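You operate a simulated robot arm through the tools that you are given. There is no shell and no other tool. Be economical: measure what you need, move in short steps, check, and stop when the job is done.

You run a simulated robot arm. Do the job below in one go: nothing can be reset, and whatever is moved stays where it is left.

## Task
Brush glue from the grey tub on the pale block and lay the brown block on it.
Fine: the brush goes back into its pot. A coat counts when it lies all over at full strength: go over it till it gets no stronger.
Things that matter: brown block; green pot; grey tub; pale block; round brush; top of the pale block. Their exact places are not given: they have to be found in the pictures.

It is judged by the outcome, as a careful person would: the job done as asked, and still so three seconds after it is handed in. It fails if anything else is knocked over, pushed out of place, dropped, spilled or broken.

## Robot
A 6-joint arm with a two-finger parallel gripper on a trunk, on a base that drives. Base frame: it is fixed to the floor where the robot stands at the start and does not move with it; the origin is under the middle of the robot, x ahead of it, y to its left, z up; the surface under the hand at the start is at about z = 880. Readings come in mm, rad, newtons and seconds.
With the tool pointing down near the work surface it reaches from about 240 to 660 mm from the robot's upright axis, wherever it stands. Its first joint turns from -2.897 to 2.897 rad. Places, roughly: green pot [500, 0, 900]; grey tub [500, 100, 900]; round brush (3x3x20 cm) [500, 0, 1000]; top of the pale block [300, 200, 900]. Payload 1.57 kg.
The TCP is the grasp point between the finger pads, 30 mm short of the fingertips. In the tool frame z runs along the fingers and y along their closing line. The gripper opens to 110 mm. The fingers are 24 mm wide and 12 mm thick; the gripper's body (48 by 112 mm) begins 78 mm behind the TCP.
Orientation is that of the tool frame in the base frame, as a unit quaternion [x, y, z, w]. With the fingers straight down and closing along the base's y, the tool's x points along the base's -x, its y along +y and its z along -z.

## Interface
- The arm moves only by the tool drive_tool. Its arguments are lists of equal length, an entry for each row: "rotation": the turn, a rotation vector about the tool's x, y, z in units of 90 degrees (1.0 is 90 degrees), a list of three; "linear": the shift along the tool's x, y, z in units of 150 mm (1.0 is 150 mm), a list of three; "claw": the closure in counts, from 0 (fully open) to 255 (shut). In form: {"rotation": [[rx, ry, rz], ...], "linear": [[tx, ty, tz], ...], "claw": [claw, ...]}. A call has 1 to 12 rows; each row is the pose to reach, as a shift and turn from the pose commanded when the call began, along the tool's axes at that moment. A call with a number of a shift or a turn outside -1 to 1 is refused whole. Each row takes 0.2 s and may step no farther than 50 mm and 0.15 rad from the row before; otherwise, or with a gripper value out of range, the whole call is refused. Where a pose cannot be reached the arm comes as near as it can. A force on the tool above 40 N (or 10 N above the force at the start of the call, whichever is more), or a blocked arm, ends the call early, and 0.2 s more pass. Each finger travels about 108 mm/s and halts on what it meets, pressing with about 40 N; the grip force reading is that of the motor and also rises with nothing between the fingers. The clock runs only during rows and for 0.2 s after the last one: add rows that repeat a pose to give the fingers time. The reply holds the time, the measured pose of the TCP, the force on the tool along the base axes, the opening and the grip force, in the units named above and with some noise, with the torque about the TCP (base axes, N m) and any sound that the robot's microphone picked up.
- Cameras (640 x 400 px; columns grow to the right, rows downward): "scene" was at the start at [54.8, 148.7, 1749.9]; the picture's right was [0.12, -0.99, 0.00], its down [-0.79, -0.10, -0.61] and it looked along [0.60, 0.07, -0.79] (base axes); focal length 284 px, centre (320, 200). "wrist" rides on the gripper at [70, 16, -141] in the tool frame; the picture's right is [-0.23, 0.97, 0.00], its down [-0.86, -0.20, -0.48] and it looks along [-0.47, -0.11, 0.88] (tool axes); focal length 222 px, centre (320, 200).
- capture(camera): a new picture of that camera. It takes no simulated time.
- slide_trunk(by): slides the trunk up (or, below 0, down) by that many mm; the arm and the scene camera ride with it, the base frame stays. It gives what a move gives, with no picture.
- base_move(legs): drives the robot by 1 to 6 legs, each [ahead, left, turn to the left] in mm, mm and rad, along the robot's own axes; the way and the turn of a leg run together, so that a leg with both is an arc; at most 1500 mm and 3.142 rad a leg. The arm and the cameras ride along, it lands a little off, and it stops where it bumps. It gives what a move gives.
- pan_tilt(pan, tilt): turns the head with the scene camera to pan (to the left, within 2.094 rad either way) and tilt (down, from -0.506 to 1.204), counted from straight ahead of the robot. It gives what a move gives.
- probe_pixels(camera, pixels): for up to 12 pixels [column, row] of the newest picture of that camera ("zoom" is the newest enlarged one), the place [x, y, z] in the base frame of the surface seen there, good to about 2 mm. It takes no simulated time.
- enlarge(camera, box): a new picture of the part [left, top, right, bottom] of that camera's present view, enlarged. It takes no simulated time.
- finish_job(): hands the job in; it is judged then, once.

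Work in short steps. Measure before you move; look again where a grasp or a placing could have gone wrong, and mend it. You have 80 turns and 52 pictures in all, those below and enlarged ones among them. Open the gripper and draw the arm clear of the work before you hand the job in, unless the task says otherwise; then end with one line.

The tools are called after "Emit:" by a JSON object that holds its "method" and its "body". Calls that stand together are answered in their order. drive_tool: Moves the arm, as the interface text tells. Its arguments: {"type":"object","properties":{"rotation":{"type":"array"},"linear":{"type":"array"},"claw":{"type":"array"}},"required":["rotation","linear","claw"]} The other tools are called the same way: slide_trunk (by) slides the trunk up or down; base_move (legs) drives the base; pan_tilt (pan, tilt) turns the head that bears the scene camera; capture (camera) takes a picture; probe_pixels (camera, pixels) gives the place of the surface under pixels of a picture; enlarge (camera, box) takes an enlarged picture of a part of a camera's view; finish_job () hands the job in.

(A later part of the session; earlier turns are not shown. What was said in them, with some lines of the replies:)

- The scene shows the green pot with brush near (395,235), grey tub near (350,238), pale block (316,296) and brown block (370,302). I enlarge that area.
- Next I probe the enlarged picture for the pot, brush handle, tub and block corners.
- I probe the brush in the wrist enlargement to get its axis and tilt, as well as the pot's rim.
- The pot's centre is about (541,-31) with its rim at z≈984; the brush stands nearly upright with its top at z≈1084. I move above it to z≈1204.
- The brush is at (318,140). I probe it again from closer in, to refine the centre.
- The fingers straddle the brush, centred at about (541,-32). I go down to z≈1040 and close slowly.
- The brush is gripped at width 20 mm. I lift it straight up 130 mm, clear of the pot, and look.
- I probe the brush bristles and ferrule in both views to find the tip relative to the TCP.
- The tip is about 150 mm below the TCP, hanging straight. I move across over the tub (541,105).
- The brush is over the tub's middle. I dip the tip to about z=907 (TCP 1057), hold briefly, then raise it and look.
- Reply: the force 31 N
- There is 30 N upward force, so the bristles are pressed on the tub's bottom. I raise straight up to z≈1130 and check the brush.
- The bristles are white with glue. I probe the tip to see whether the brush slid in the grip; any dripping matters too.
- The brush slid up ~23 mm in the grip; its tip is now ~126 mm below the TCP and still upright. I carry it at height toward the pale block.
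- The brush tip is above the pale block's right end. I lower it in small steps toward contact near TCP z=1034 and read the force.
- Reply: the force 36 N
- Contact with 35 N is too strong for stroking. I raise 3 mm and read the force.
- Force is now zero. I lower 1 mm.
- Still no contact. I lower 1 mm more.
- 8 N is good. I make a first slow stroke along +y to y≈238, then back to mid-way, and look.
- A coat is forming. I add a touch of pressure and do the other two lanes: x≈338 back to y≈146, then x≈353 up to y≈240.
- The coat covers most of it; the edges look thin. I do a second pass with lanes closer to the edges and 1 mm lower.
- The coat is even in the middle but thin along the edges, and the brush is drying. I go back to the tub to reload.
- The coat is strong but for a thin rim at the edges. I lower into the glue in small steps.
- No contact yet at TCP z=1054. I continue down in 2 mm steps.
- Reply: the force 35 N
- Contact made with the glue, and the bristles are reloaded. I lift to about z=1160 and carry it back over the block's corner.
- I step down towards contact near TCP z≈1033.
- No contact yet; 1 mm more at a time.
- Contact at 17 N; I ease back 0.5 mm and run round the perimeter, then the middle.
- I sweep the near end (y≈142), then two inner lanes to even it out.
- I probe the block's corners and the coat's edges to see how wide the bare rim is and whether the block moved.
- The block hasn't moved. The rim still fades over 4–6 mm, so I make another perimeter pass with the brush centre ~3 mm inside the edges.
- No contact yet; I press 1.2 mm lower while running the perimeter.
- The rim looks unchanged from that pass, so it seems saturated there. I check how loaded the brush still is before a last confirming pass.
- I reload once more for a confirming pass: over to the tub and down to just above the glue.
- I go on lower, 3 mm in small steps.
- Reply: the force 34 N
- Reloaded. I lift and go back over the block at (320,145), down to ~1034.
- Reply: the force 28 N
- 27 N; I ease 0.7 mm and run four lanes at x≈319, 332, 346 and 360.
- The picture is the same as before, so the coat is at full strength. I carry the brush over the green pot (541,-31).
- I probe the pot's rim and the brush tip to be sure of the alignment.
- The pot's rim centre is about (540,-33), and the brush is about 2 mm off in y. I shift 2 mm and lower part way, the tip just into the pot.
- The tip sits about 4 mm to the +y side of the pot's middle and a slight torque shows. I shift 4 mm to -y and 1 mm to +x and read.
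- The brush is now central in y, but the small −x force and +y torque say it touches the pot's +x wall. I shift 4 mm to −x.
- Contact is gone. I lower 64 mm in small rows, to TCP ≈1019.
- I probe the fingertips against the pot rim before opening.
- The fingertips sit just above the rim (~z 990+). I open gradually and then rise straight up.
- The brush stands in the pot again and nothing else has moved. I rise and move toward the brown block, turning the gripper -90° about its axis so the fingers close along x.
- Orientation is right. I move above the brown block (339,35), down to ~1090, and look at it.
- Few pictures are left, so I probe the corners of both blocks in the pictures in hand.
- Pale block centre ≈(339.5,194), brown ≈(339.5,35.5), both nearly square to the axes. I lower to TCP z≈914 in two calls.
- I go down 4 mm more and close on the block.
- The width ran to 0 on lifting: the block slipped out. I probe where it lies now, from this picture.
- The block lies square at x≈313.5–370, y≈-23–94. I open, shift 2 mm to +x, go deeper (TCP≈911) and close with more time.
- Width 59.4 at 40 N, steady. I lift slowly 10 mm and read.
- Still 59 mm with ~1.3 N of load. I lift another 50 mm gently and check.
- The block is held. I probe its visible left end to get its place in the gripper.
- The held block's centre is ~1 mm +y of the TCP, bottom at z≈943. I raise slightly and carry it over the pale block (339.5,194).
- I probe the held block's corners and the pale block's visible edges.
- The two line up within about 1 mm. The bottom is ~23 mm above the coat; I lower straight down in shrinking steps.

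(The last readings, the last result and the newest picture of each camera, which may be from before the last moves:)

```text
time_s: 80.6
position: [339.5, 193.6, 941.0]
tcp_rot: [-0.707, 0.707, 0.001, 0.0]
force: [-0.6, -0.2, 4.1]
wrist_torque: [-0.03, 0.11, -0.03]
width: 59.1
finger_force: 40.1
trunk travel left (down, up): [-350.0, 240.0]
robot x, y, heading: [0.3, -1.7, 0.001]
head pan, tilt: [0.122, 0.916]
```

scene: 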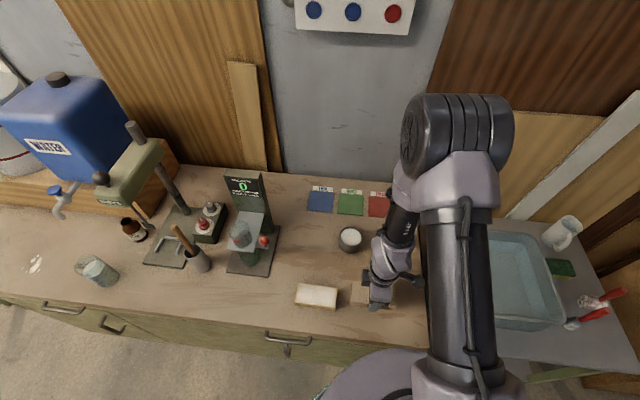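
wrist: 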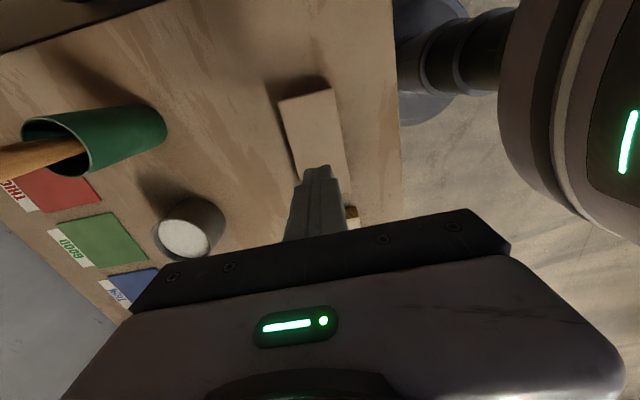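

The block is on the coat (4 N). I press 0.7 mm more, hold briefly, then open and rise straight up.

Emit:
{"method": "drive_tool", "body": {"rotation": [[0, 0, 0], [0, 0, 0], [0, 0, 0], [0, 0, 0], [0, 0, 0]], "linear": [[0, 0, 0.005], [0, 0, 0.005], [0, 0, 0.005], [0, 0, 0.005], [0, 0, 0.005]], "claw": [255, 255, 255, 255, 255]}}

Emit:
{"method": "drive_tool", "body": {"rotation": [[0, 0, 0], [0, 0, 0], [0, 0, 0], [0, 0, 0], [0, 0, 0], [0, 0, 0], [0, 0, 0], [0, 0, 0], [0, 0, 0]], "linear": [[0, 0, -0.005], [0, 0, -0.005], [0, 0, -0.005], [0, 0, -0.005], [0, 0, -0.1], [0, 0, -0.3], [0, 0, -0.5], [0, 0, -0.75], [0, 0, -1.0]], "claw": [100, 60, 30, 0, 0, 0, 0, 0, 0]}}

Emit:
{"method": "drive_tool", "body": {"rotation": [[0, 0, 0], [0, 0, 0], [0, 0, 0], [0, 0, 0], [0, 0, 0], [0, 0, 0]], "linear": [[0, 0, -0.25], [0.2, 0, -0.5], [0.4, 0, -0.6], [0.6, 0, -0.6], [0.8, 0, -0.6], [1.0, 0, -0.6]], "claw": [0, 0, 0, 0, 0, 0]}}

Emit:
{"method": "capture", "body": {"camera": "scene"}}

```text
time_s: 81.8
position: [338.2, 192.8, 940.8]
tcp_rot: [0.707, -0.707, 0.001, -0.001]
force: [2.1, 3.1, 27.1]
wrist_torque: [0.04, 0.08, -0.02]
width: 59.4
finger_force: 40.2
trunk travel left (down, up): [-350.0, 240.0]
robot x, y, heading: [-1.0, 1.0, 0.004]
head pan, tilt: [0.122, 0.916]
```

```text
time_s: 83.8
position: [338.9, 191.3, 1091.6]
tcp_rot: [0.707, -0.707, -0.001, -0.001]
force: [-0.7, -0.6, 0.2]
wrist_torque: [0.0, -0.01, -0.02]
width: 109.9
finger_force: 0.1
trunk travel left (down, up): [-350.0, 240.0]
robot x, y, heading: [-2.1, 0.7, 0.001]
head pan, tilt: [0.122, 0.916]
```

```text
time_s: 85.2
position: [337.4, 43.0, 1180.7]
tcp_rot: [-0.707, 0.707, 0.0, 0.001]
force: [0.3, 0.6, -1.3]
wrist_torque: [0.04, -0.01, 0.01]
width: 110.3
finger_force: 0.0
trunk travel left (down, up): [-350.0, 240.0]
robot x, y, heading: [3.8, 2.1, -0.003]
head pan, tilt: [0.122, 0.916]
```

```text
2 pictures are left
```

scene: 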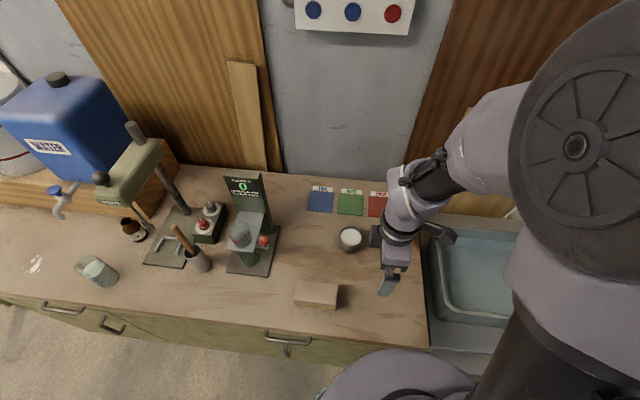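

The brown block seems to sit squarely on the pale one at (316,293). One close look to confirm.

Emit:
{"method": "enlarge", "body": {"camera": "scene", "box": [270, 250, 370, 320]}}

Emit:
{"method": "probe_pixels", "body": {"camera": "scene", "pixels": [[297, 282], [337, 286], [336, 302], [296, 298], [316, 292]]}}

```text
5.71 times, centred on (320, 285) of scene
```

zoom: 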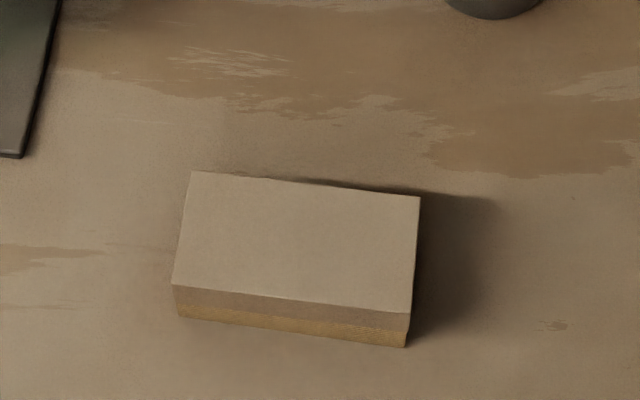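

```text
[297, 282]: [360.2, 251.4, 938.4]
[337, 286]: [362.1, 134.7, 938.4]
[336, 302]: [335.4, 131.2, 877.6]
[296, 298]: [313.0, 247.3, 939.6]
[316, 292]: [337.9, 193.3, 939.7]
```

The brown block lies flush on the pale one with its top at z≈939, the brush is in its pot, and the arm is clear and open. I hand the job in.

Emit:
{"method": "finish_job", "body": {}}

```text
The job is handed in.
```

The pale block's top is coated with glue from the grey tub and the brown block lies squarely on it. A last reloaded pass made the coat no stronger, though a faint lighter rim a few millimetres wide stayed at the edges. The brush is back in the green pot, and the arm is clear with the gripper open.
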